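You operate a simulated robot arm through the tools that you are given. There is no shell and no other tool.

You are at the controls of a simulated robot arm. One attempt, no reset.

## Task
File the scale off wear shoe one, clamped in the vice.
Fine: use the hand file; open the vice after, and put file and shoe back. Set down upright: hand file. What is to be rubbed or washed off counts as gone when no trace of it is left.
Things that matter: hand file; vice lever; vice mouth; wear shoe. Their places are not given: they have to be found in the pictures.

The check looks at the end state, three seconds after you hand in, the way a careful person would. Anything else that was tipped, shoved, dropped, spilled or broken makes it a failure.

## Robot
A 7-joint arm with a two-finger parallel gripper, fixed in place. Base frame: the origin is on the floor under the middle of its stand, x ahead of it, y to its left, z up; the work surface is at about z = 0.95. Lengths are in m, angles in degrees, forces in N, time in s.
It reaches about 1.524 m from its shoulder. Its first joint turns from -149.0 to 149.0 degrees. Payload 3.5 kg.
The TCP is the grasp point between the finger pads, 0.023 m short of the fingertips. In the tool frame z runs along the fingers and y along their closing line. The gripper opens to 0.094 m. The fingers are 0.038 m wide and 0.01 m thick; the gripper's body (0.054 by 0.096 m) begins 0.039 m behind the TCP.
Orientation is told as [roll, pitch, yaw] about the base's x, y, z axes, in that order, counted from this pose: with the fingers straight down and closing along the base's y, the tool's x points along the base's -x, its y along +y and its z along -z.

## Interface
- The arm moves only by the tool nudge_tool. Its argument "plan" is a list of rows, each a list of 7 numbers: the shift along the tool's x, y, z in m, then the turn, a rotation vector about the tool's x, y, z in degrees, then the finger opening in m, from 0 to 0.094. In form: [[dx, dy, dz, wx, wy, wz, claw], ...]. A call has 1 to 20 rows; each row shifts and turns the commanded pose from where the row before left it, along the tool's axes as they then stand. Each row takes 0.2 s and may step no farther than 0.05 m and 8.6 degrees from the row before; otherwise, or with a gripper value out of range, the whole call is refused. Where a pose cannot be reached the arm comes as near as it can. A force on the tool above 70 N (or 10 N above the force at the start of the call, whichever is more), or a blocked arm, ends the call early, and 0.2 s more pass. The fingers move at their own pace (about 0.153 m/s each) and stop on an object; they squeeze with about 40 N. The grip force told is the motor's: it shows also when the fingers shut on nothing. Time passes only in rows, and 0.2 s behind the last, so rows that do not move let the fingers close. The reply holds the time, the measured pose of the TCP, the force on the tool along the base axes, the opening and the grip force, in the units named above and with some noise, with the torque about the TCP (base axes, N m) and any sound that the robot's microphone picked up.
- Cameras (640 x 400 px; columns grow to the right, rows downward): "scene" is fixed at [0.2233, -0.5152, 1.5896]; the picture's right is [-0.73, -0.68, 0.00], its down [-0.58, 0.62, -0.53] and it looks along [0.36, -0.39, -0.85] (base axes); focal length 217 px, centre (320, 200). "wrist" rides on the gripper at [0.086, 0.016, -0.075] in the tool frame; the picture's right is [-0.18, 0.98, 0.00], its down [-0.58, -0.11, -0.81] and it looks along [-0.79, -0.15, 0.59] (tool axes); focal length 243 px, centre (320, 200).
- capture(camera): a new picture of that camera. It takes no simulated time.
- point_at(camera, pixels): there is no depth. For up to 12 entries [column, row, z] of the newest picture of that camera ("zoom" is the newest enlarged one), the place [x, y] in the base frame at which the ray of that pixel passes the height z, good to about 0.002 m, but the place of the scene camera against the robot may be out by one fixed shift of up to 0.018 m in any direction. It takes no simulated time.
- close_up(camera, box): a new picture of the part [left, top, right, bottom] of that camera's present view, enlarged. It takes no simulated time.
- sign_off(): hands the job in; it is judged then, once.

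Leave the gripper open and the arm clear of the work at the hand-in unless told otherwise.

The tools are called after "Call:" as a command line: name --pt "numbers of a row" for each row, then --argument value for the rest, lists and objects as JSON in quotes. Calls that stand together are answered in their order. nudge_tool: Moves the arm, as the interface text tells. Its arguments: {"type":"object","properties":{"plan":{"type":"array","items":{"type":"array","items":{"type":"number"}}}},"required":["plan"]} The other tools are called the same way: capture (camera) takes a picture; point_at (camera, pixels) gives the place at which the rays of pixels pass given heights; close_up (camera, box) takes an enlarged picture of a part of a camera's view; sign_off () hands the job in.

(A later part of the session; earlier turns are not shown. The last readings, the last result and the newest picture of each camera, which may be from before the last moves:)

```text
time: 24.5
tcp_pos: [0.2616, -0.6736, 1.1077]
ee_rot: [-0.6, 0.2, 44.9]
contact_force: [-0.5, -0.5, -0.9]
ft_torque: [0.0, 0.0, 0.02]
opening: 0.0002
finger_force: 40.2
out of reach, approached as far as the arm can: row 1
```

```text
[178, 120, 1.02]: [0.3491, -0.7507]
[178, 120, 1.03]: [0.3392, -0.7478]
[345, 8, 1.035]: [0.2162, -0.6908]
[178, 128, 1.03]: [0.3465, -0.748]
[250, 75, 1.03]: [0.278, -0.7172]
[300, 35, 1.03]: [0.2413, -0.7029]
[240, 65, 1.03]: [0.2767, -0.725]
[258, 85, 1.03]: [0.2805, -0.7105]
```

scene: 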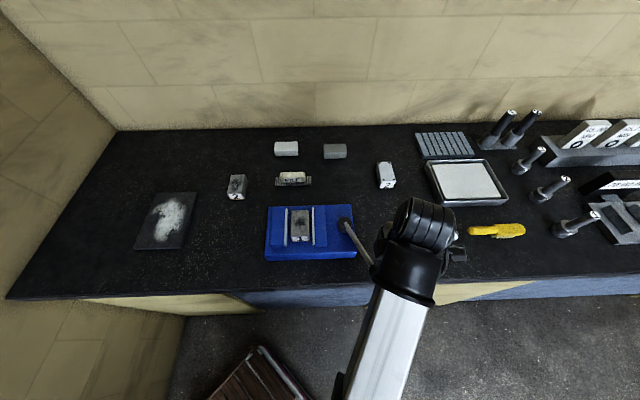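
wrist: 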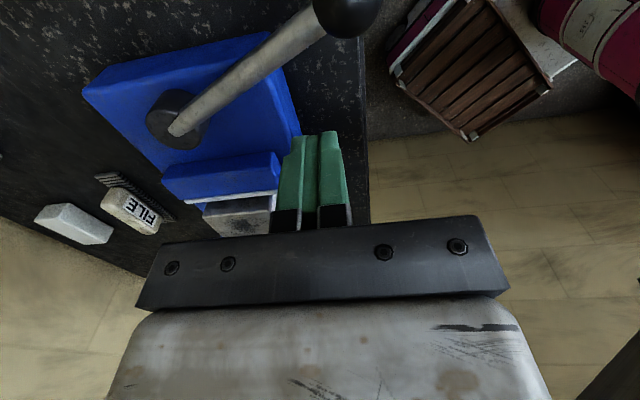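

Rod passes (0.278,-0.717) and (0.241,-0.703), thickness about 0.014. The fist is 0.0375 m off its axis. Lowering the fist to z≈1.034 beside the rod.

Call:
nudge_tool --pt "0 0 0.03 0 0 0 0.0" --pt "0 0 0.03 0 0 0 0.0" --pt "0 0 0.014 0 0 0 0.0" --pt "0 0 0 0 0 0 0.0"

Call:
capture --camera "wrist"

Call:
capture --camera "scene"

```text
time: 25.5
tcp_pos: [0.2603, -0.672, 1.0365]
ee_rot: [0.0, 0.0, 44.9]
contact_force: [0.9, -0.2, -0.4]
ft_torque: [0.0, 0.0, 0.03]
opening: 0.0
finger_force: 40.1
```

```text
taken
```

wrist: 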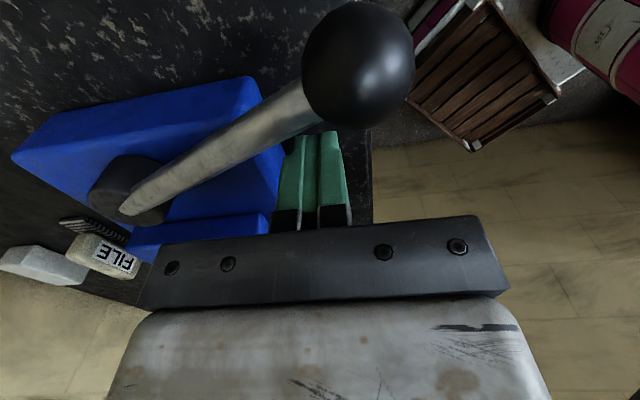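

```text
taken
```

scene: 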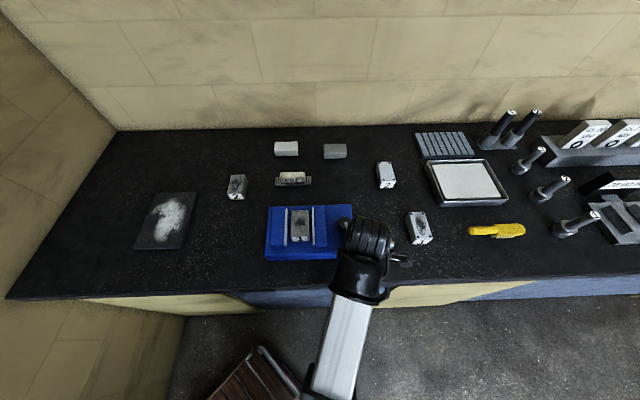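

Fist is level with the rod. Pushing gently toward bench-right (counter-clockwise from above): 8 mm to contact, then 3 mm steps.

Call:
nudge_tool --pt "0.0074 -0.003 0 0 0 0 0.0" --pt "0.0028 -0.0011 0 0 0 0 0.0" --pt "0.0028 -0.0011 0 0 0 0 0.0" --pt "0 0 0 0 0 0 0.0"

```text
time: 26.5
tcp_pos: [0.2562, -0.6855, 1.0371]
ee_rot: [0.0, -0.1, 44.8]
contact_force: [0.8, 0.3, 0.7]
ft_torque: [0.0, 0.0, 0.02]
opening: 0.0
finger_force: 40.7
```

Call:
nudge_tool --pt "0.0028 -0.0011 0 0 0 0 0.0" --pt "0.0028 -0.0011 0 0 0 0 0.0" --pt "0 0 0 0 0 0 0.0"

Call:
capture --camera "wrist"

```text
time: 27.3
tcp_pos: [0.2526, -0.6912, 1.0364]
ee_rot: [0.0, -0.1, 44.9]
contact_force: [1.6, 1.1, 0.4]
ft_torque: [0.0, 0.0, -0.02]
opening: 0.0001
finger_force: 40.0
```

```text
taken
```

wrist: 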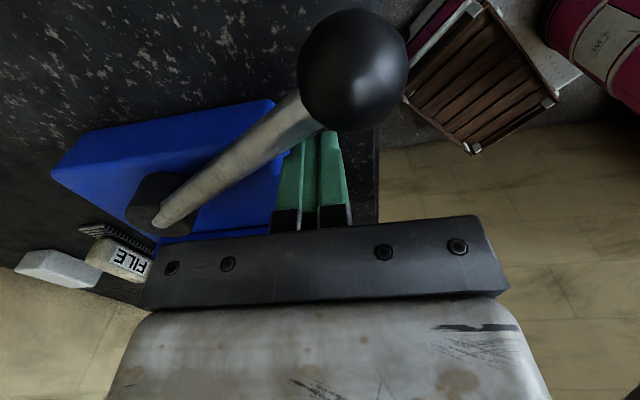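

Forces are still only ~2 N, contact just about reached. Continuing 4 steps of 4 mm.

Call:
nudge_tool --pt "0.0037 -0.0015 0 0 0 0 0.0" --pt "0.0037 -0.0015 0 0 0 0 0.0" --pt "0.0037 -0.0015 0 0 0 0 0.0" --pt "0 0 0 0 0 0 0.0"

Call:
capture --camera "wrist"

Call:
capture --camera "scene"

```text
time: 28.3
tcp_pos: [0.2474, -0.7023, 1.0378]
ee_rot: [0.1, 0.0, 44.9]
contact_force: [0.3, 0.8, 0.2]
ft_torque: [0.03, 0.02, 0.03]
opening: 0.0002
finger_force: 40.3
```

```text
taken
```

wrist: 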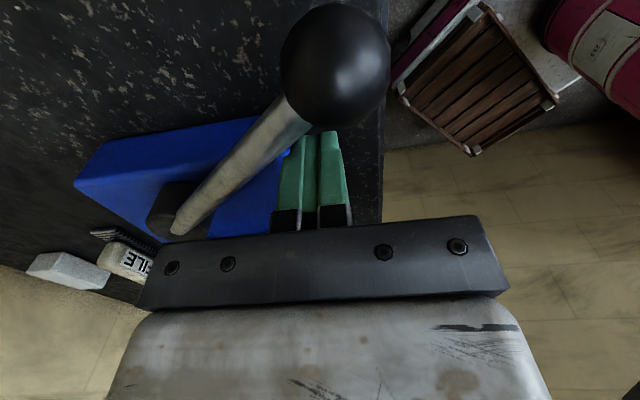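

```text
taken
```

scene: 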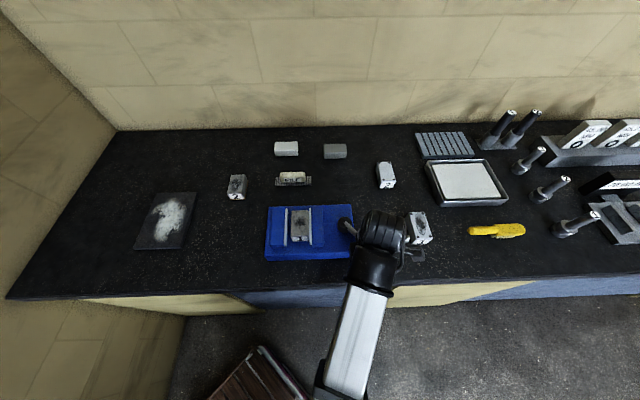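

The lever turns freely this way. Enlarging the vice in the scene view to see if the jaws close or open.

Call:
close_up --camera "scene" --box '[240, 170, 400, 290]'

```text
3.33 times, centred on (320, 230) of scene
```

zoom: 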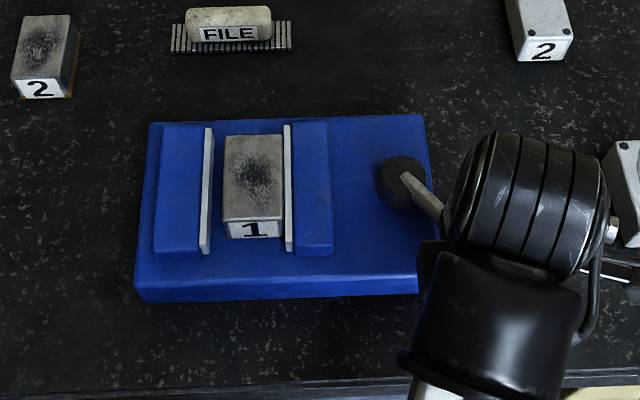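

Yes – the right jaw moved inward (zoom column 293 → 284), so this direction closes. Continuing along the arc to lever angle ≈190°, watching the force.

Call:
nudge_tool --pt "0.007 -0.0035 0 0 0 0 0.0" --pt "0.007 -0.0035 0 0 0 0 0.0" --pt "0.007 -0.0035 0 0 0 0 0.0" --pt "0.0056 -0.0043 0 0 0 0 0.0" --pt "0.0056 -0.0043 0 0 0 0 0.0" --pt "0 0 0 0 0 0 0.0"

Call:
close_up --camera "scene" --box '[240, 170, 400, 290]'

```text
time: 29.7
tcp_pos: [0.2384, -0.7384, 1.0371]
ee_rot: [0.0, 0.0, 44.9]
contact_force: [0.3, 0.8, 0.1]
ft_torque: [0.02, 0.01, -0.04]
opening: 0.0002
finger_force: 39.7
```

```text
3.33 times, centred on (320, 230) of scene
```

zoom: 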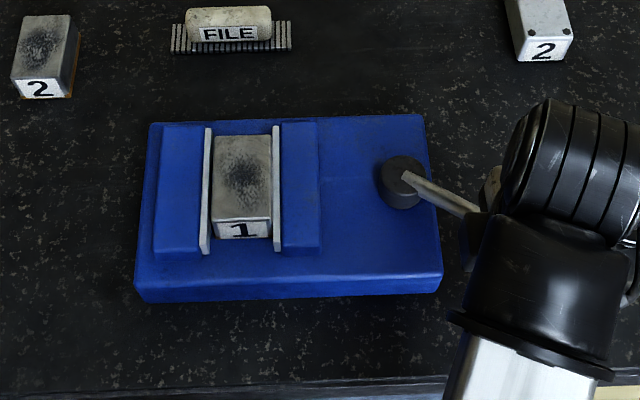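

The right jaw now pushes the shoe toward the left jaw (273). Continuing to ≈195° in small steps.

Call:
nudge_tool --pt "0.0058 -0.0041 0 0 0 0 0.0" --pt "0.0038 -0.0038 0 0 0 0 0.0" --pt "0.0038 -0.0038 0 0 0 0 0.0" --pt "0 0 0 0 0 0 0.0"

Call:
close_up --camera "scene" --box '[240, 170, 400, 290]'

```text
time: 30.7
tcp_pos: [0.2362, -0.755, 1.0382]
ee_rot: [0.0, -0.1, 45.0]
contact_force: [-0.2, 0.2, 0.2]
ft_torque: [-0.01, 0.02, 0.0]
opening: 0.0001
finger_force: 40.1
```

```text
3.33 times, centred on (320, 230) of scene
```

zoom: 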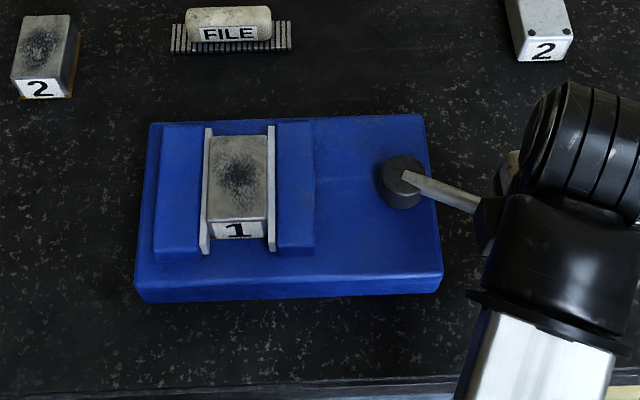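

Jaws appear to touch the shoe on both sides. Continuing in small steps until the lever resists.

Call:
nudge_tool --pt "0.0034 -0.0042 0 0 0 0 0.0" --pt "0.0034 -0.0042 0 0 0 0 0.0" --pt "0 0 0 0 0 0 0.0"

Call:
close_up --camera "scene" --box '[240, 170, 400, 290]'

```text
time: 31.5
tcp_pos: [0.2374, -0.7652, 1.0374]
ee_rot: [-0.1, 0.0, 44.9]
contact_force: [0.9, 0.0, 0.6]
ft_torque: [-0.05, 0.01, -0.01]
opening: 0.0001
finger_force: 40.5
```

```text
3.33 times, centred on (320, 230) of scene
```

zoom: 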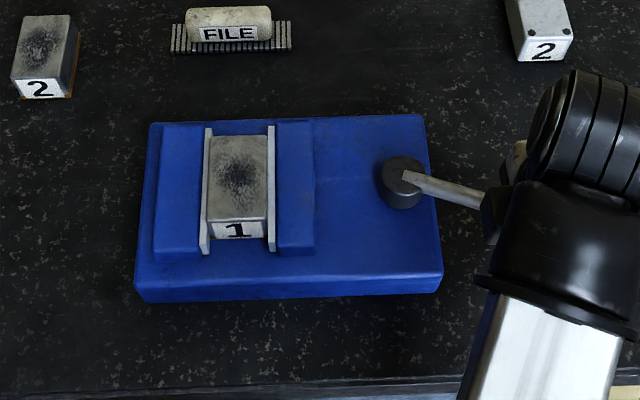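

Jaw stays at 269 while the lever still turned a bit freely. Continuing on the arc to find the tight end.

Call:
nudge_tool --pt "0.0028 -0.0047 0 0 0 0 0.0" --pt "0.0028 -0.0047 0 0 0 0 0.0" --pt "0 0 0 0 0 0 0.0"

Call:
close_up --camera "scene" --box '[240, 170, 400, 290]'

Call:
capture --camera "wrist"

```text
time: 32.3
tcp_pos: [0.2412, -0.7765, 1.0374]
ee_rot: [-0.1, 0.1, 44.8]
contact_force: [0.9, 0.1, 0.0]
ft_torque: [0.0, 0.01, 0.0]
opening: 0.0
finger_force: 40.0
```

```text
3.33 times, centred on (320, 230) of scene
```

zoom: 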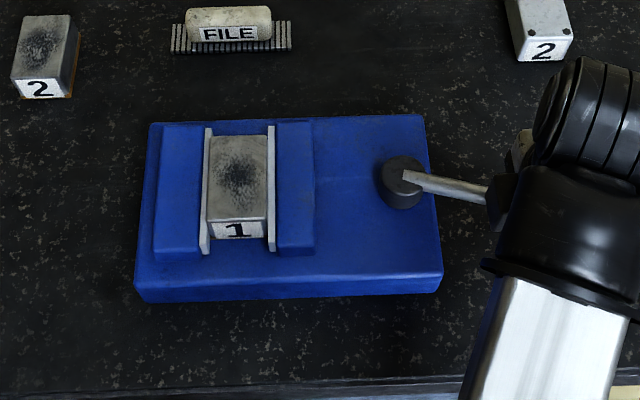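

```text
taken
```

wrist: 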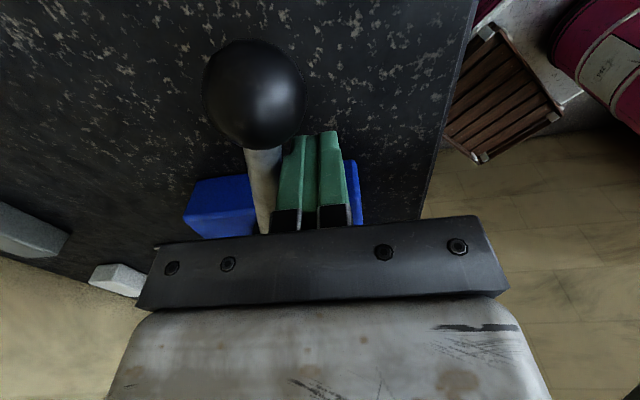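

Lever keeps moving almost without force. I continue the arc toward 210–220°.

Call:
nudge_tool --pt "0.0028 -0.0047 0 0 0 0 0.0" --pt "0.0028 -0.0047 0 0 0 0 0.0" --pt "0.0015 -0.0049 0 0 0 0 0.0" --pt "0 0 0 0 0 0 0.0"

Call:
close_up --camera "scene" --box '[240, 170, 400, 290]'

Call:
capture --camera "wrist"

```text
time: 33.3
tcp_pos: [0.2465, -0.7914, 1.0369]
ee_rot: [0.0, 0.0, 44.9]
contact_force: [0.4, -1.0, 0.2]
ft_torque: [0.01, 0.03, -0.02]
opening: 0.0
finger_force: 39.8
```

```text
3.33 times, centred on (320, 230) of scene
```

zoom: 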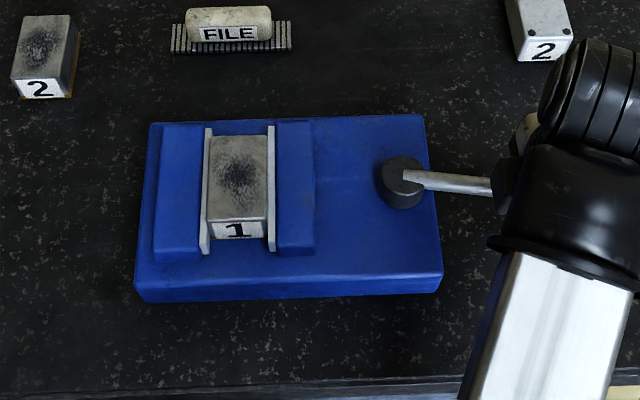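

```text
taken
```

wrist: 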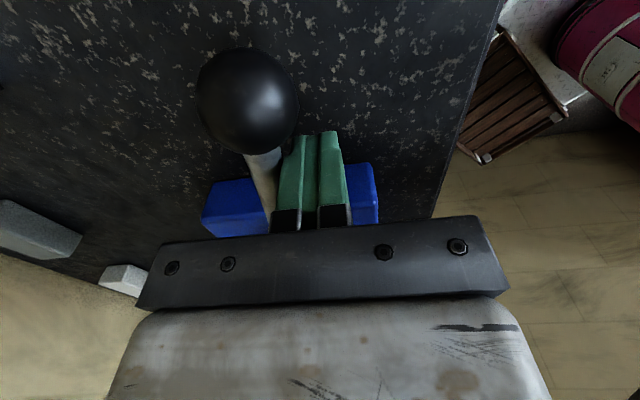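

Still turning freely at about 211°. Continuing to 220° and then a little more.

Call:
nudge_tool --pt "0.0023 -0.0057 0 0 0 0 0.0" --pt "0.0023 -0.0057 0 0 0 0 0.0" --pt "0.0023 -0.0057 0 0 0 0 0.0" --pt "0 0 0 0 0 0 0.0"

Call:
close_up --camera "scene" --box '[240, 170, 400, 290]'

Call:
capture --camera "wrist"

```text
time: 34.3
tcp_pos: [0.2537, -0.8091, 1.0373]
ee_rot: [0.1, 0.0, 44.9]
contact_force: [-0.2, -0.6, 0.5]
ft_torque: [0.0, 0.02, 0.0]
opening: 0.0
finger_force: 39.8
```

```text
3.33 times, centred on (320, 230) of scene
```

zoom: 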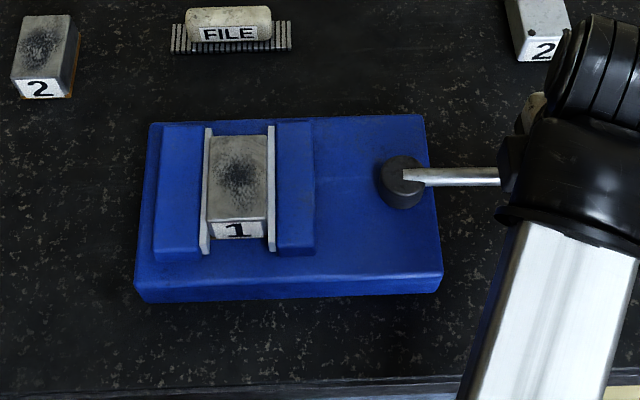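

```text
taken
```

wrist: 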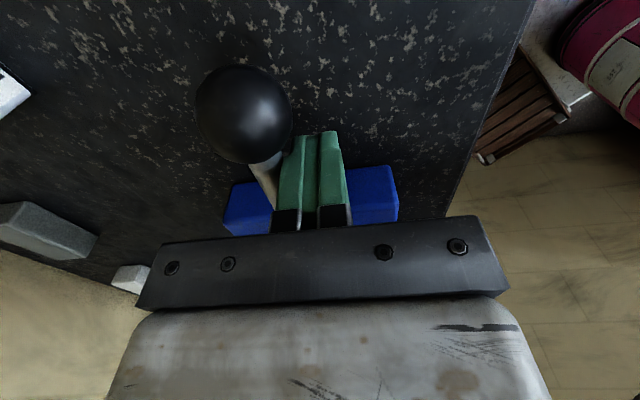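

Lever ≈220°, pointing to bench-right. Going on toward 230°, looking for a stop.

Call:
nudge_tool --pt "0.0011 -0.0064 0 0 0 0 0.0" --pt "0.0011 -0.0064 0 0 0 0 0.0" --pt "0.0011 -0.0064 0 0 0 0 0.0" --pt "0 0 0 0 0 0 0.0"

Call:
close_up --camera "scene" --box '[240, 150, 440, 290]'

Call:
capture --camera "wrist"

```text
time: 35.3
tcp_pos: [0.2655, -0.8243, 1.0373]
ee_rot: [0.1, 0.0, 44.8]
contact_force: [-0.6, 1.0, 1.2]
ft_torque: [0.02, -0.03, 0.0]
opening: 0.0
finger_force: 40.1
```

```text
2.86 times, centred on (340, 220) of scene
```

zoom: 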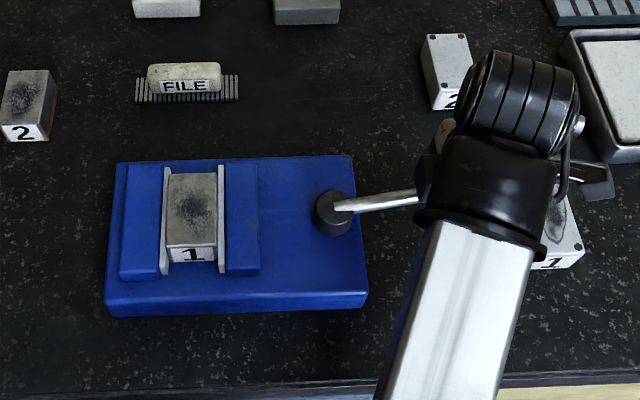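

```text
taken
```

wrist: 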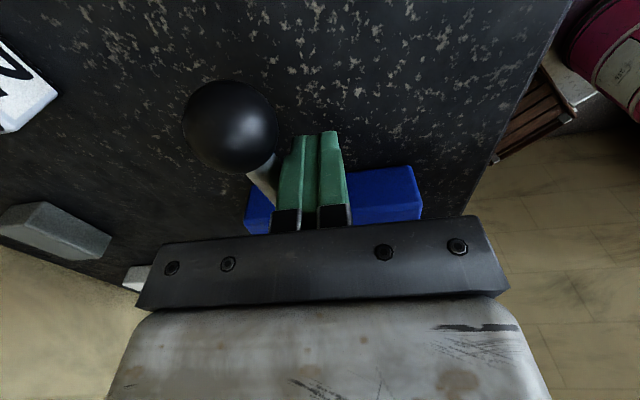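

No stop yet at ≈231°. Continuing toward 250° with force watch.

Call:
nudge_tool --pt "0.0005 -0.0054 0 0 0 0 0.0" --pt "0.0005 -0.0054 0 0 0 0 0.0" --pt "0.0 -0.0054 0 0 0 0 0.0" --pt "0 0 0 0 0 0 0.0"

Call:
close_up --camera "scene" --box '[240, 150, 440, 290]'

```text
time: 36.3
tcp_pos: [0.2731, -0.8348, 1.0368]
ee_rot: [0.2, 0.0, 44.9]
contact_force: [-17.6, 19.5, 2.0]
ft_torque: [0.05, -0.04, 0.61]
opening: 0.0002
finger_force: 39.9
```

```text
2.86 times, centred on (340, 220) of scene
```

zoom: 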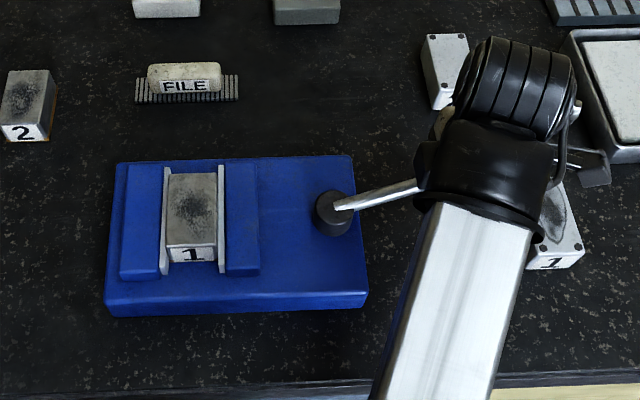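

26 N resistance – the lever's end stop (≈237°, 80° of travel). Backing off and lifting, then checking.

Call:
nudge_tool --pt "0.0 0.01 0 0 0 0 0.0" --pt "0.0 0.015 0 0 0 0 0.0" --pt "0 0 -0.03 0 0 0 0.0" --pt "0 0 -0.03 0 0 0 0.0" --pt "0 0 -0.02 0 0 0 0.0" --pt "0 0 0 0 0 0 0.094" --pt "0 0 0 0 0 0 0.094"

Call:
capture --camera "scene"

Call:
capture --camera "wrist"

```text
time: 37.9
tcp_pos: [0.2573, -0.82, 1.1164]
ee_rot: [0.1, 0.0, 44.8]
contact_force: [0.7, -0.3, -0.7]
ft_torque: [0.0, -0.02, -0.01]
opening: 0.0938
finger_force: 0.0
```

```text
taken
```

scene: 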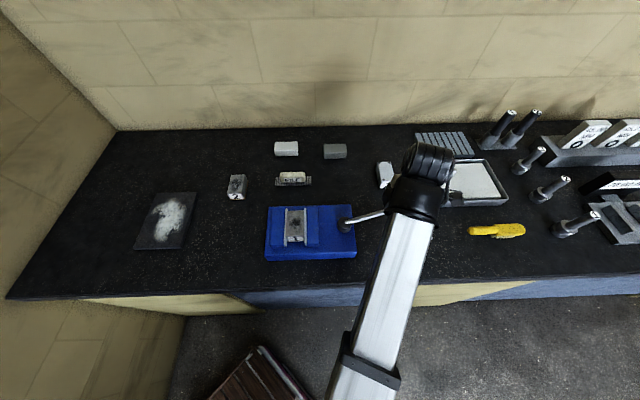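

```text
taken
```

wrist: 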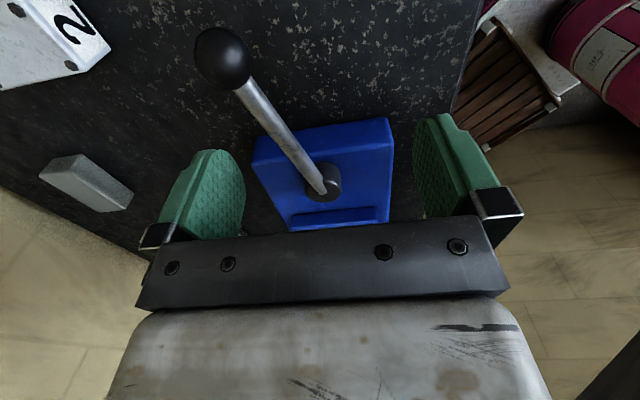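

The vice holds the shoe, lever stays put. Now to the hand file: moving to hover over it at about (0.615,-0.785,1.12).

Call:
nudge_tool --pt "-0.0347 -0.0285 -0.001 0 0 0 0.094" --pt "-0.0347 -0.0285 0 0 0 0 0.094" --pt "-0.0347 -0.0285 0 0 0 0 0.094" --pt "-0.0347 -0.0285 0 0 0 0 0.094" --pt "-0.0347 -0.0285 0 0 0 0 0.094" --pt "-0.0347 -0.0285 0 0 0 0 0.094" --pt "-0.0347 -0.0285 0 0 0 0 0.094" --pt "-0.0347 -0.0285 0 0 0 0 0.094" --pt "0 0 0 0 0 0 0.094"

Call:
capture --camera "wrist"

Call:
capture --camera "scene"

```text
time: 39.9
tcp_pos: [0.6183, -0.7841, 1.1162]
ee_rot: [0.0, 0.0, 44.9]
contact_force: [0.2, -0.8, -0.3]
ft_torque: [-0.01, 0.0, 0.02]
opening: 0.0939
finger_force: 0.1
```

```text
taken
```

wrist: 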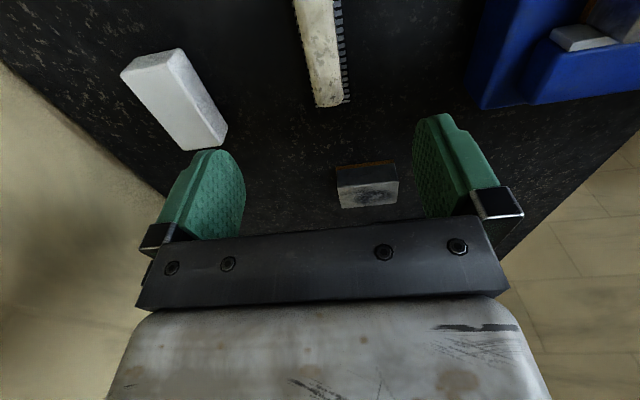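

```text
taken
```

scene: 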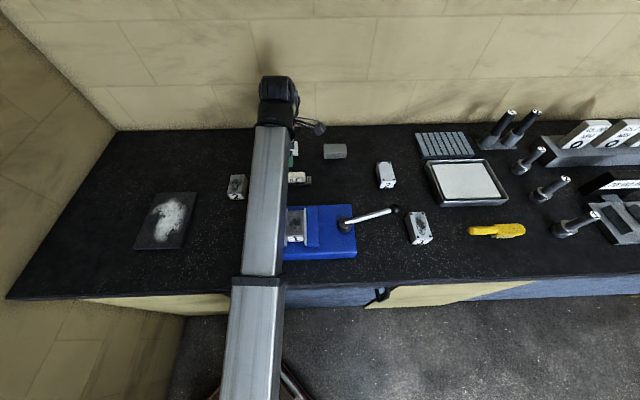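

The file is cut off at the top of the wrist view (column ~322). Backing the tool along its +x by 0.07 and up 0.03 to see it whole.

Call:
nudge_tool --pt "0.035 0 -0.015 0 0 0 0.094" --pt "0.035 0 -0.015 0 0 0 0.094" --pt "0 0 0 0 0 0 0.094"

Call:
capture --camera "wrist"

Call:
close_up --camera "wrist" --box '[240, 0, 400, 100]'

```text
time: 40.7
tcp_pos: [0.5668, -0.8328, 1.148]
ee_rot: [0.0, 0.0, 44.9]
contact_force: [0.4, 0.5, -0.8]
ft_torque: [-0.04, 0.0, -0.02]
opening: 0.0941
finger_force: 0.0
```

```text
taken
```

wrist: 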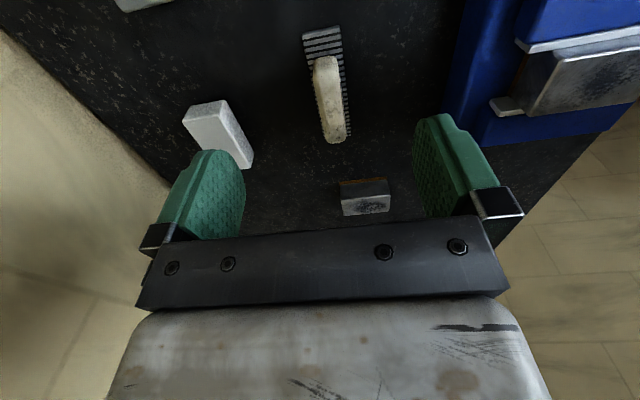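

```text
4.00 times, centred on (320, 50) of wrist
```

zoom: 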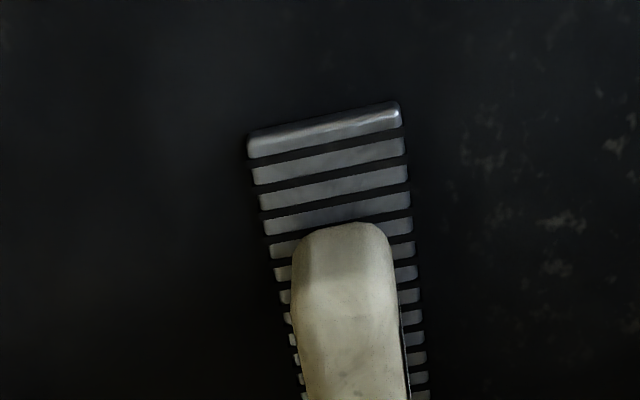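

The file is now fully in view. Enlarging around (328,85) to read body and handle corners.

Call:
close_up --camera "wrist" --box '[220, 15, 444, 155]'

```text
2.86 times, centred on (332, 85) of wrist
```

zoom: 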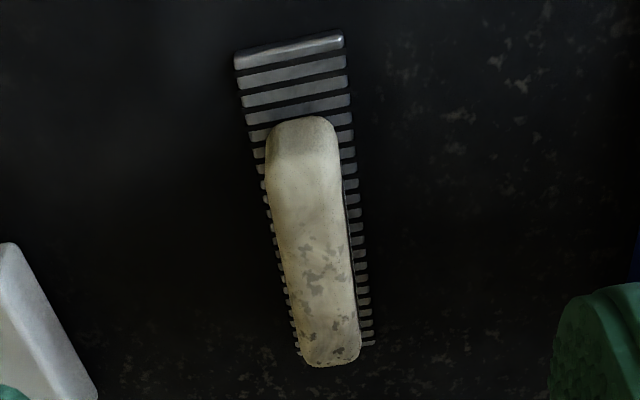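

Reading body corners at z≈0.96 and handle outline at z≈0.98–1.0.

Call:
point_at --camera "zoom" --pixels '[[235, 62, 0.955], [344, 40, 0.955], [374, 345, 0.955], [268, 160, 0.99], [338, 148, 0.99], [303, 362, 0.99], [359, 355, 0.99], [268, 160, 1.0], [338, 148, 1.0], [303, 362, 1.0], [359, 355, 1.0], [290, 120, 0.965]]'

Call:
close_up --camera "scene" --box '[260, 160, 340, 210]'

```text
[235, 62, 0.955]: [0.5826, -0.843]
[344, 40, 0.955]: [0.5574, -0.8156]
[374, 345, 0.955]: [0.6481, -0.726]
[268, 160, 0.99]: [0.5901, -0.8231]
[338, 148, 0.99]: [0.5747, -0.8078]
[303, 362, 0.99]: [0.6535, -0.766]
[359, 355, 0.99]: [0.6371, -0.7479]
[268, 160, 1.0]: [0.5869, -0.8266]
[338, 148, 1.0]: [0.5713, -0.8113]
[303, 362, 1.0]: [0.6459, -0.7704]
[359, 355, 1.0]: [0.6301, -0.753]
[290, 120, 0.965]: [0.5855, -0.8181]
```

```text
8.00 times, centred on (300, 185) of scene
```

zoom: 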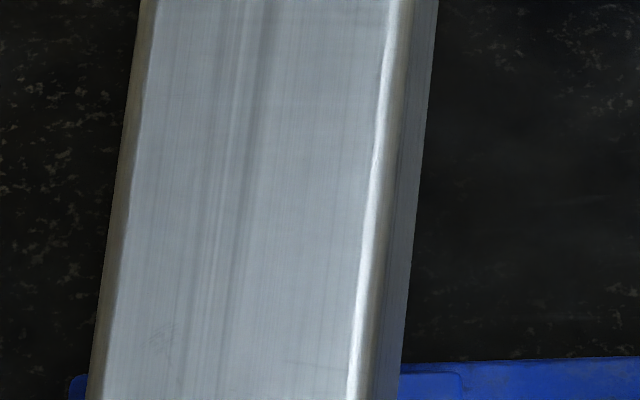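

File body ≈0.037 x 0.1275 m centred ≈(0.615,-0.784), handle ≈0.023 wide on top, aligned with 45°. Moving over its centre and down to z≈1.06 for a closer look and height check.

Call:
nudge_tool --pt "-0.0225 0 0.03 0 0 0 0.094" --pt "-0.0225 0 0.03 0 0 0 0.094" --pt "-0.0225 0 0.03 0 0 0 0.094" --pt "0 0 0 0 0 0 0.07" --pt "0 0 0 0 0 0 0.07"

Call:
capture --camera "wrist"

Call:
close_up --camera "wrist" --box '[200, 0, 440, 150]'

```text
time: 41.9
tcp_pos: [0.6154, -0.7852, 1.0582]
ee_rot: [0.0, 0.0, 44.9]
contact_force: [0.3, 0.4, -0.1]
ft_torque: [0.03, 0.02, -0.01]
opening: 0.0701
finger_force: 0.0
```

```text
taken
```

wrist: 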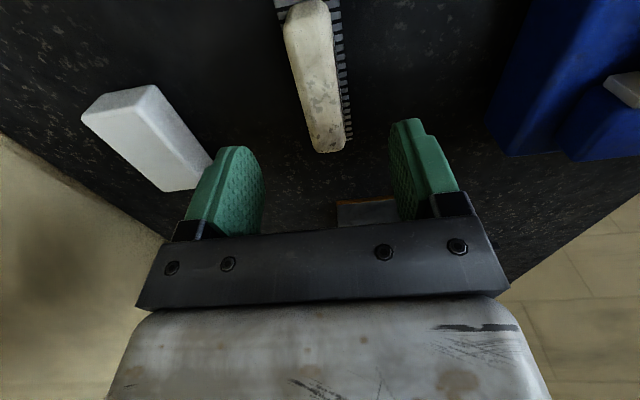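

```text
2.67 times, centred on (320, 75) of wrist
```

zoom: 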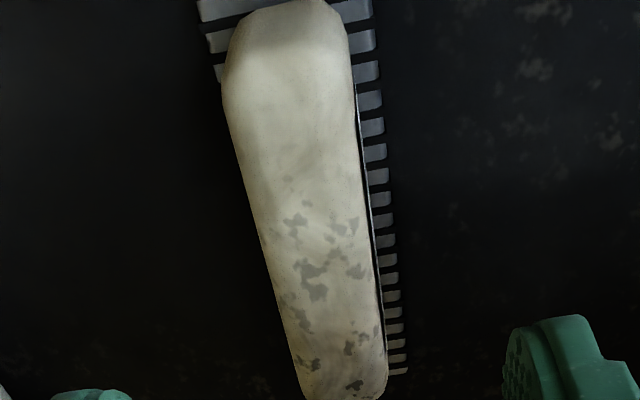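

Getting rays for the handle's far end (303,396),(387,386), near end (223,80),(351,55), and the body's far right corner (408,372).

Call:
point_at --camera "zoom" --pixels '[[303, 396, 0.98], [387, 386, 0.98], [303, 396, 0.99], [387, 386, 0.99], [303, 396, 1.0], [387, 386, 1.0], [223, 80, 0.98], [351, 55, 0.98], [223, 80, 0.99], [351, 55, 0.99], [408, 372, 0.955], [408, 372, 0.965]]'

```text
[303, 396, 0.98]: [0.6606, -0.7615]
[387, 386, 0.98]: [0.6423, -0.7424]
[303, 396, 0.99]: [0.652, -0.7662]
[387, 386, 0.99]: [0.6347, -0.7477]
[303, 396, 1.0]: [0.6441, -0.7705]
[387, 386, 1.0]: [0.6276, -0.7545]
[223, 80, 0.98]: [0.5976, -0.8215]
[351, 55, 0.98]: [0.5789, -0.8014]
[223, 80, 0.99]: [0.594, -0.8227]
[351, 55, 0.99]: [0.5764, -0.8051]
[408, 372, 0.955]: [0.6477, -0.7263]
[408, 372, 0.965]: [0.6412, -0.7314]
```

Handle ≈0.026 wide, top z≈0.982; body bars top ≈0.958. TCP is centred across it. Descending to z≈0.987 (fingertips ≈0.964, above the bars).

Call:
nudge_tool --pt "-0.002 0 0.03 0 0 0 0.07" --pt "0 0 0.025 0 0 0 0.07" --pt "0 0 0.016 0 0 0 0.07" --pt "0 0 0 0 0 0 0.07"

Call:
capture --camera "wrist"

Call:
close_up --camera "wrist" --box '[160, 40, 480, 240]'

```text
time: 42.9
tcp_pos: [0.6155, -0.7835, 0.9871]
ee_rot: [-0.1, 0.0, 44.9]
contact_force: [0.1, -0.2, -0.1]
ft_torque: [0.0, -0.03, -0.03]
opening: 0.0699
finger_force: 0.0
```

```text
taken
```

wrist: 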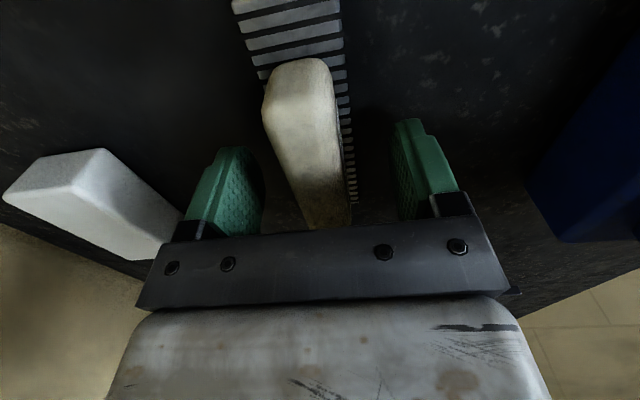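

```text
2.00 times, centred on (320, 140) of wrist
```

zoom: 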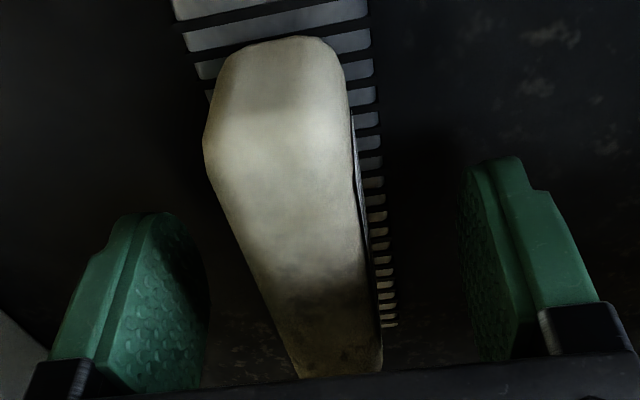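

The fingers straddle the handle with the bars below the tips. Closing.

Call:
nudge_tool --pt "0 0 0 0 0 0 0.0" --pt "0 0 0 0 0 0 0.0" --pt "0 0 0 0 0 0 0.0"

Call:
capture --camera "wrist"

```text
time: 43.7
tcp_pos: [0.6154, -0.7825, 0.9877]
ee_rot: [0.0, -0.1, 44.9]
contact_force: [0.9, -1.2, 0.9]
ft_torque: [-0.2, 0.26, 0.11]
opening: 0.0259
finger_force: 40.0
```

```text
taken
```

wrist: 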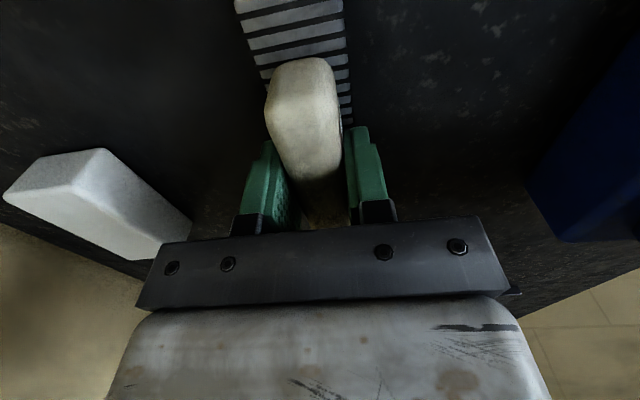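

Gripped the handle (0.0259 m). Lifting straight up to z≈1.13 and reading the weight.

Call:
nudge_tool --pt "0 0 -0.02 0 0 0 0.0" --pt "0 0 -0.04 0 0 0 0.0" --pt "0 0 -0.045 0 0 0 0.0" --pt "0 0 -0.04 0 0 0 0.0" --pt "0 0 0 0 0 0 0.0"

Call:
capture --camera "wrist"

```text
time: 44.9
tcp_pos: [0.6172, -0.7835, 1.1344]
ee_rot: [0.0, 0.0, 44.9]
contact_force: [0.8, 0.1, -2.9]
ft_torque: [-0.02, -0.02, 0.02]
opening: 0.0258
finger_force: 39.7
```

```text
taken
```

wrist: 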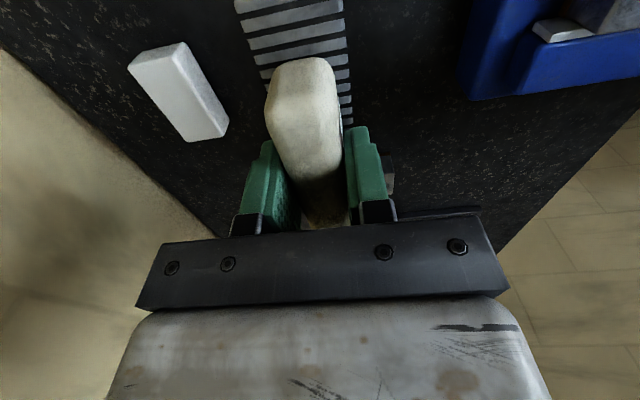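

File weighs 2.9 N and hangs level. Carrying it over the clamped shoe, about (0.456,-0.6465), z≈1.12.

Call:
nudge_tool --pt "0.0034 0.0422 0.003 0 0 0 0.0" --pt "0.0034 0.0422 0.003 0 0 0 0.0" --pt "0.0034 0.0422 0.003 0 0 0 0.0" --pt "0.0034 0.0422 0.003 0 0 0 0.0" --pt "0.0034 0.0422 0.003 0 0 0 0.0" --pt "0 0 0 0 0 0 0.0"

Call:
capture --camera "wrist"

Call:
capture --camera "scene"

```text
time: 46.3
tcp_pos: [0.4548, -0.6469, 1.1172]
ee_rot: [-0.1, 0.0, 45.0]
contact_force: [0.5, -0.1, -3.5]
ft_torque: [0.0, 0.02, -0.02]
opening: 0.0256
finger_force: 40.2
```

```text
taken
```

wrist: 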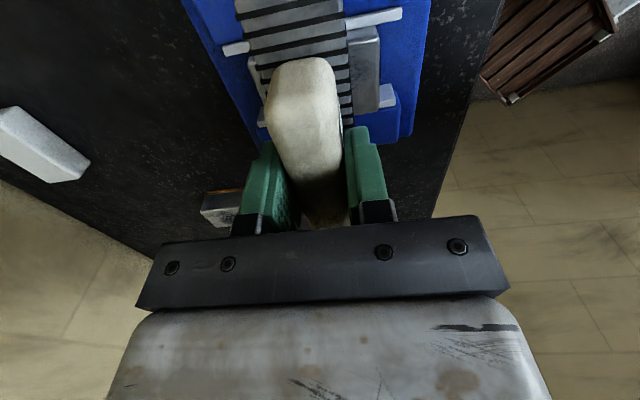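

```text
taken
```

scene: 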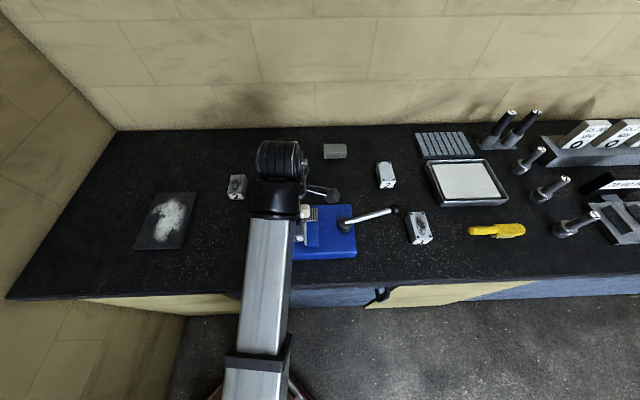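

File is over the shoe. Lowering to z≈1.072 and then finely until contact.

Call:
nudge_tool --pt "0 0 0.025 0 0 0 0.0" --pt "0 0 0.018 0 0 0 0.0" --pt "0 0 0.003 0 0 0 0.0" --pt "0 0 0 0 0 0 0.0"

```text
time: 47.3
tcp_pos: [0.4535, -0.6463, 1.0735]
ee_rot: [-0.1, 0.1, 45.0]
contact_force: [-2.3, 1.2, 46.2]
ft_torque: [0.22, 0.25, 0.02]
opening: 0.0257
finger_force: 40.0
```

Contact came earlier than computed: 46 N at z=1.0735. Easing up 1.5 mm to read where the contact is.

Call:
nudge_tool --pt "0 0 -0.0015 0 0 0 0.0" --pt "0 0 0 0 0 0 0.0"

Call:
capture --camera "wrist"

Call:
close_up --camera "wrist" --box '[160, 0, 480, 200]'

```text
time: 47.9
tcp_pos: [0.4554, -0.6464, 1.0731]
ee_rot: [-0.1, 0.0, 44.8]
contact_force: [-1.5, 2.0, 33.6]
ft_torque: [0.03, 0.09, 0.0]
opening: 0.0255
finger_force: 39.9
```

```text
taken
```

wrist: 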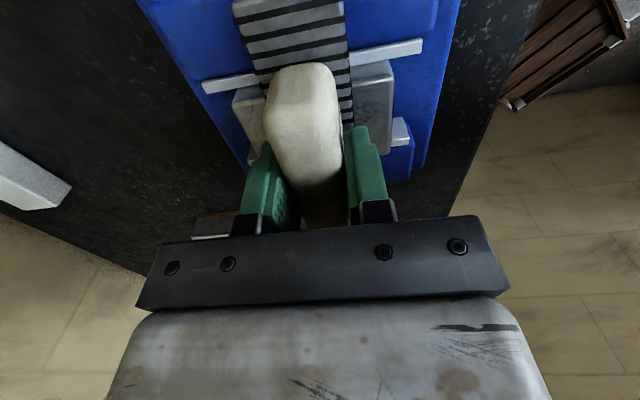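

```text
2.00 times, centred on (320, 100) of wrist
```

zoom: 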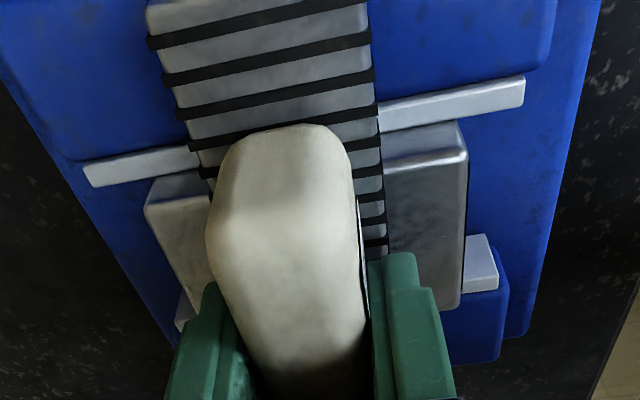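

Still 33.6 N after 1.5 mm (≈8 N/mm). Easing up 2.5 mm more to get roughly 12 N pressing.

Call:
nudge_tool --pt "0 0 -0.0025 0 0 0 0.0" --pt "0 0 0 0 0 0 0.0"

```text
time: 48.5
tcp_pos: [0.4542, -0.6464, 1.0747]
ee_rot: [0.1, 0.1, 45.0]
contact_force: [0.1, -0.2, -3.5]
ft_torque: [0.01, -0.01, -0.02]
opening: 0.0258
finger_force: 40.1
```

Just free again. Lowering 1.2 mm for a light press, then reading.

Call:
nudge_tool --pt "0 0 0.0012 0 0 0 0.0" --pt "0 0 0 0 0 0 0.0"

```text
time: 49.1
tcp_pos: [0.4553, -0.6478, 1.0741]
ee_rot: [0.0, 0.0, 44.9]
contact_force: [0.7, 0.3, -3.4]
ft_torque: [0.0, -0.01, -0.01]
opening: 0.0257
finger_force: 40.4
```

Call:
nudge_tool --pt "0 0 0.001 0 0 0 0.0" --pt "0 0 0 0 0 0 0.0"

```text
time: 49.7
tcp_pos: [0.4539, -0.6476, 1.0729]
ee_rot: [0.0, 0.0, 44.9]
contact_force: [2.2, 0.0, -0.4]
ft_torque: [-0.05, 0.02, 0.0]
opening: 0.0256
finger_force: 40.1
```

Just touching (net ~3 N). Lowering 0.8 mm more and starting short strokes along the shoe (tool y), ±0.02 m first.

Call:
nudge_tool --pt "0 0 0.0008 0 0 0 0.0" --pt "0 0.01 0 0 0 0 0.0" --pt "0 0.01 0 0 0 0 0.0" --pt "0 -0.01 0 0 0 0 0.0" --pt "0 -0.01 0 0 0 0 0.0" --pt "0 -0.01 0 0 0 0 0.0" --pt "0 -0.01 0 0 0 0 0.0" --pt "0 0.01 0 0 0 0 0.0" --pt "0 0.01 0 0 0 0 0.0" --pt "0 0 0 0 0 0 0.0"

Call:
capture --camera "wrist"

```text
time: 51.9
tcp_pos: [0.4557, -0.6476, 1.0737]
ee_rot: [-0.3, 0.0, 44.8]
contact_force: [12.7, -12.1, 39.2]
ft_torque: [-0.11, 0.0, 0.04]
opening: 0.0258
finger_force: 39.9
```

```text
taken
```

wrist: 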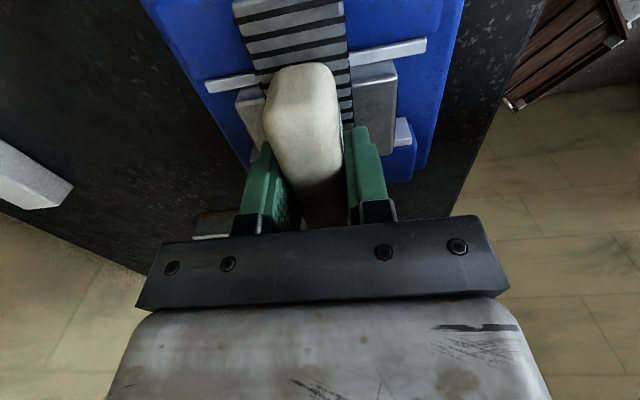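

Pressing builds to ~40 N with side friction 17 N; easing by 0.7 mm, then more strokes over ±0.03 m.

Call:
nudge_tool --pt "0 0 -0.0007 0 0 0 0.0" --pt "0 0.015 0 0 0 0 0.0" --pt "0 0.015 0 0 0 0 0.0" --pt "0 -0.015 0 0 0 0 0.0" --pt "0 -0.015 0 0 0 0 0.0" --pt "0 -0.015 0 0 0 0 0.0" --pt "0 -0.015 0 0 0 0 0.0" --pt "0 0.015 0 0 0 0 0.0" --pt "0 0.015 0 0 0 0 0.0" --pt "0 0.015 0 0 0 0 0.0" --pt "0 0.015 0 0 0 0 0.0" --pt "0 -0.015 0 0 0 0 0.0" --pt "0 -0.015 0 0 0 0 0.0" --pt "0 -0.015 0 0 0 0 0.0" --pt "0 -0.015 0 0 0 0 0.0" --pt "0 0.015 0 0 0 0 0.0" --pt "0 0.015 0 0 0 0 0.0"

```text
time: 55.5
tcp_pos: [0.4521, -0.6468, 1.0726]
ee_rot: [0.0, 0.0, 44.8]
contact_force: [3.1, -2.4, 6.9]
ft_torque: [-0.22, -0.17, 0.01]
opening: 0.0261
finger_force: 39.8
```

Net press ~10 N at the end. Lifting 0.025 m and stepping 0.075 m toward tool -y to look at the shoe's top.

Call:
nudge_tool --pt "0 0 -0.025 0 0 0 0.0" --pt "0 -0.0375 0 0 0 0 0.0" --pt "0 -0.0375 0 0 0 0 0.0" --pt "0 0 0 0 0 0 0.0"

Call:
close_up --camera "wrist" --box '[320, 0, 640, 200]'

Call:
close_up --camera "scene" --box '[260, 180, 360, 260]'

```text
time: 56.5
tcp_pos: [0.5055, -0.7018, 1.0987]
ee_rot: [0.1, 0.0, 44.8]
contact_force: [-0.2, -0.4, -2.7]
ft_torque: [-0.01, 0.01, -0.01]
opening: 0.0257
finger_force: 39.8
```

```text
2.00 times, centred on (480, 100) of wrist
```

zoom: 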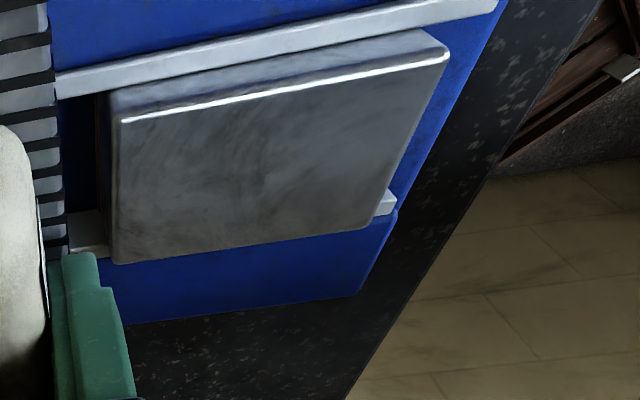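

```text
5.00 times, centred on (310, 220) of scene
```

zoom: 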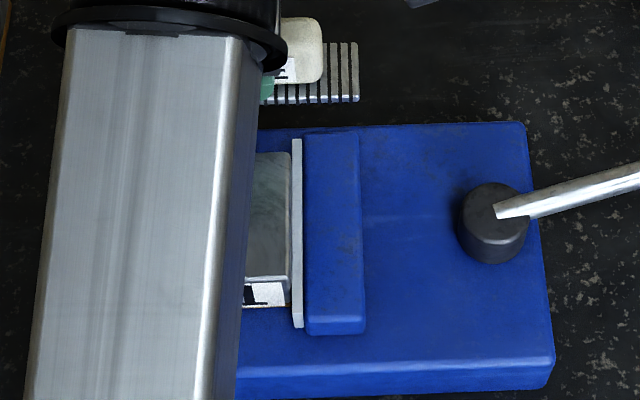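

The dark crust is nearly gone. Enlarging further to look for traces.

Call:
close_up --camera "wrist" --box '[365, 10, 555, 140]'

```text
3.08 times, centred on (460, 75) of wrist
```

zoom: 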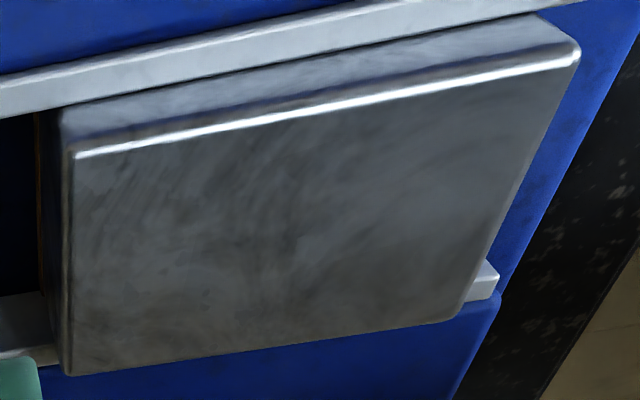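

It looks clean, but some faint dark streaks could remain. I'll do another pass with strokes in both directions. First back over the shoe and down to light contact.

Call:
nudge_tool --pt "0 0.0375 0 0 0 0 0.0" --pt "0 0.0375 0 0 0 0 0.0" --pt "0 0 0.02 0 0 0 0.0" --pt "0 0 0.005 0 0 0 0.0" --pt "0 0 0 0 0 0 0.0"

```text
time: 57.7
tcp_pos: [0.4513, -0.648, 1.0732]
ee_rot: [-0.1, 0.0, 44.9]
contact_force: [-0.2, 1.2, 32.7]
ft_torque: [0.14, 0.12, -0.02]
opening: 0.0259
finger_force: 39.7
```

Net ~35 N; easing 0.6 mm, then cross strokes at four positions along the shoe.

Call:
nudge_tool --pt "0 0.015 -0.0006 0 0 0 0.0" --pt "0 0.015 0 0 0 0 0.0" --pt "0.015 0 0 0 0 0 0.0" --pt "-0.03 0 0 0 0 0 0.0" --pt "0.015 0 0 0 0 0 0.0" --pt "0 -0.02 0 0 0 0 0.0" --pt "0.015 0 0 0 0 0 0.0" --pt "-0.03 0 0 0 0 0 0.0" --pt "0.015 0 0 0 0 0 0.0" --pt "0 -0.02 0 0 0 0 0.0" --pt "0.015 0 0 0 0 0 0.0" --pt "-0.03 0 0 0 0 0 0.0" --pt "0.015 0 0 0 0 0 0.0" --pt "0 -0.02 0 0 0 0 0.0" --pt "0.015 0 0 0 0 0 0.0" --pt "-0.03 0 0 0 0 0 0.0" --pt "0.015 0 0 0 0 0 0.0" --pt "0 0.015 0 0 0 0 0.0" --pt "0 0.015 0 0 0 0 0.0" --pt "0 0 0 0 0 0 0.0"

```text
time: 61.9
tcp_pos: [0.4539, -0.6476, 1.0735]
ee_rot: [0.0, 0.1, 44.9]
contact_force: [0.0, -0.7, -3.0]
ft_torque: [0.03, -0.01, 0.0]
opening: 0.0259
finger_force: 39.9
```

Contact was lost by the end. Lowering 1 mm and repeating lengthwise strokes with a stop in between to read force.

Call:
nudge_tool --pt "0 0 0.001 0 0 0 0.0" --pt "0 0.015 0 0 0 0 0.0" --pt "0 0.015 0 0 0 0 0.0" --pt "0 -0.015 0 0 0 0 0.0" --pt "0 -0.015 0 0 0 0 0.0" --pt "0 -0.015 0 0 0 0 0.0" --pt "0 -0.015 0 0 0 0 0.0" --pt "0 0.015 0 0 0 0 0.0" --pt "0 0.015 0 0 0 0 0.0"

```text
time: 63.9
tcp_pos: [0.4534, -0.6474, 1.0733]
ee_rot: [0.0, 0.1, 45.0]
contact_force: [1.7, -1.7, 7.0]
ft_torque: [-0.07, 0.16, 0.01]
opening: 0.0256
finger_force: 40.3
```

Pressing at net ~10 N. Continuing with cross strokes and lengthwise strokes at this level.

Call:
nudge_tool --pt "0 0.015 0.0003 0 0 0 0.0" --pt "0 0.015 0 0 0 0 0.0" --pt "0.015 0 0 0 0 0 0.0" --pt "-0.03 0 0 0 0 0 0.0" --pt "0.015 0 0 0 0 0 0.0" --pt "0 -0.02 0 0 0 0 0.0" --pt "0.015 0 0 0 0 0 0.0" --pt "-0.03 0 0 0 0 0 0.0" --pt "0.015 0 0 0 0 0 0.0" --pt "0 -0.02 0 0 0 0 0.0" --pt "0.015 0 0 0 0 0 0.0" --pt "-0.03 0 0 0 0 0 0.0" --pt "0.015 0 0 0 0 0 0.0" --pt "0 -0.02 0 0 0 0 0.0" --pt "0.015 0 0 0 0 0 0.0" --pt "-0.03 0 0 0 0 0 0.0" --pt "0.015 0 0 0 0 0 0.0" --pt "0 0.015 0 0 0 0 0.0" --pt "0 0.015 0 0 0 0 0.0"

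```text
time: 67.9
tcp_pos: [0.4546, -0.6473, 1.0723]
ee_rot: [0.0, 0.0, 44.8]
contact_force: [2.2, -0.1, 7.2]
ft_torque: [0.01, 0.04, -0.06]
opening: 0.0259
finger_force: 40.1
```

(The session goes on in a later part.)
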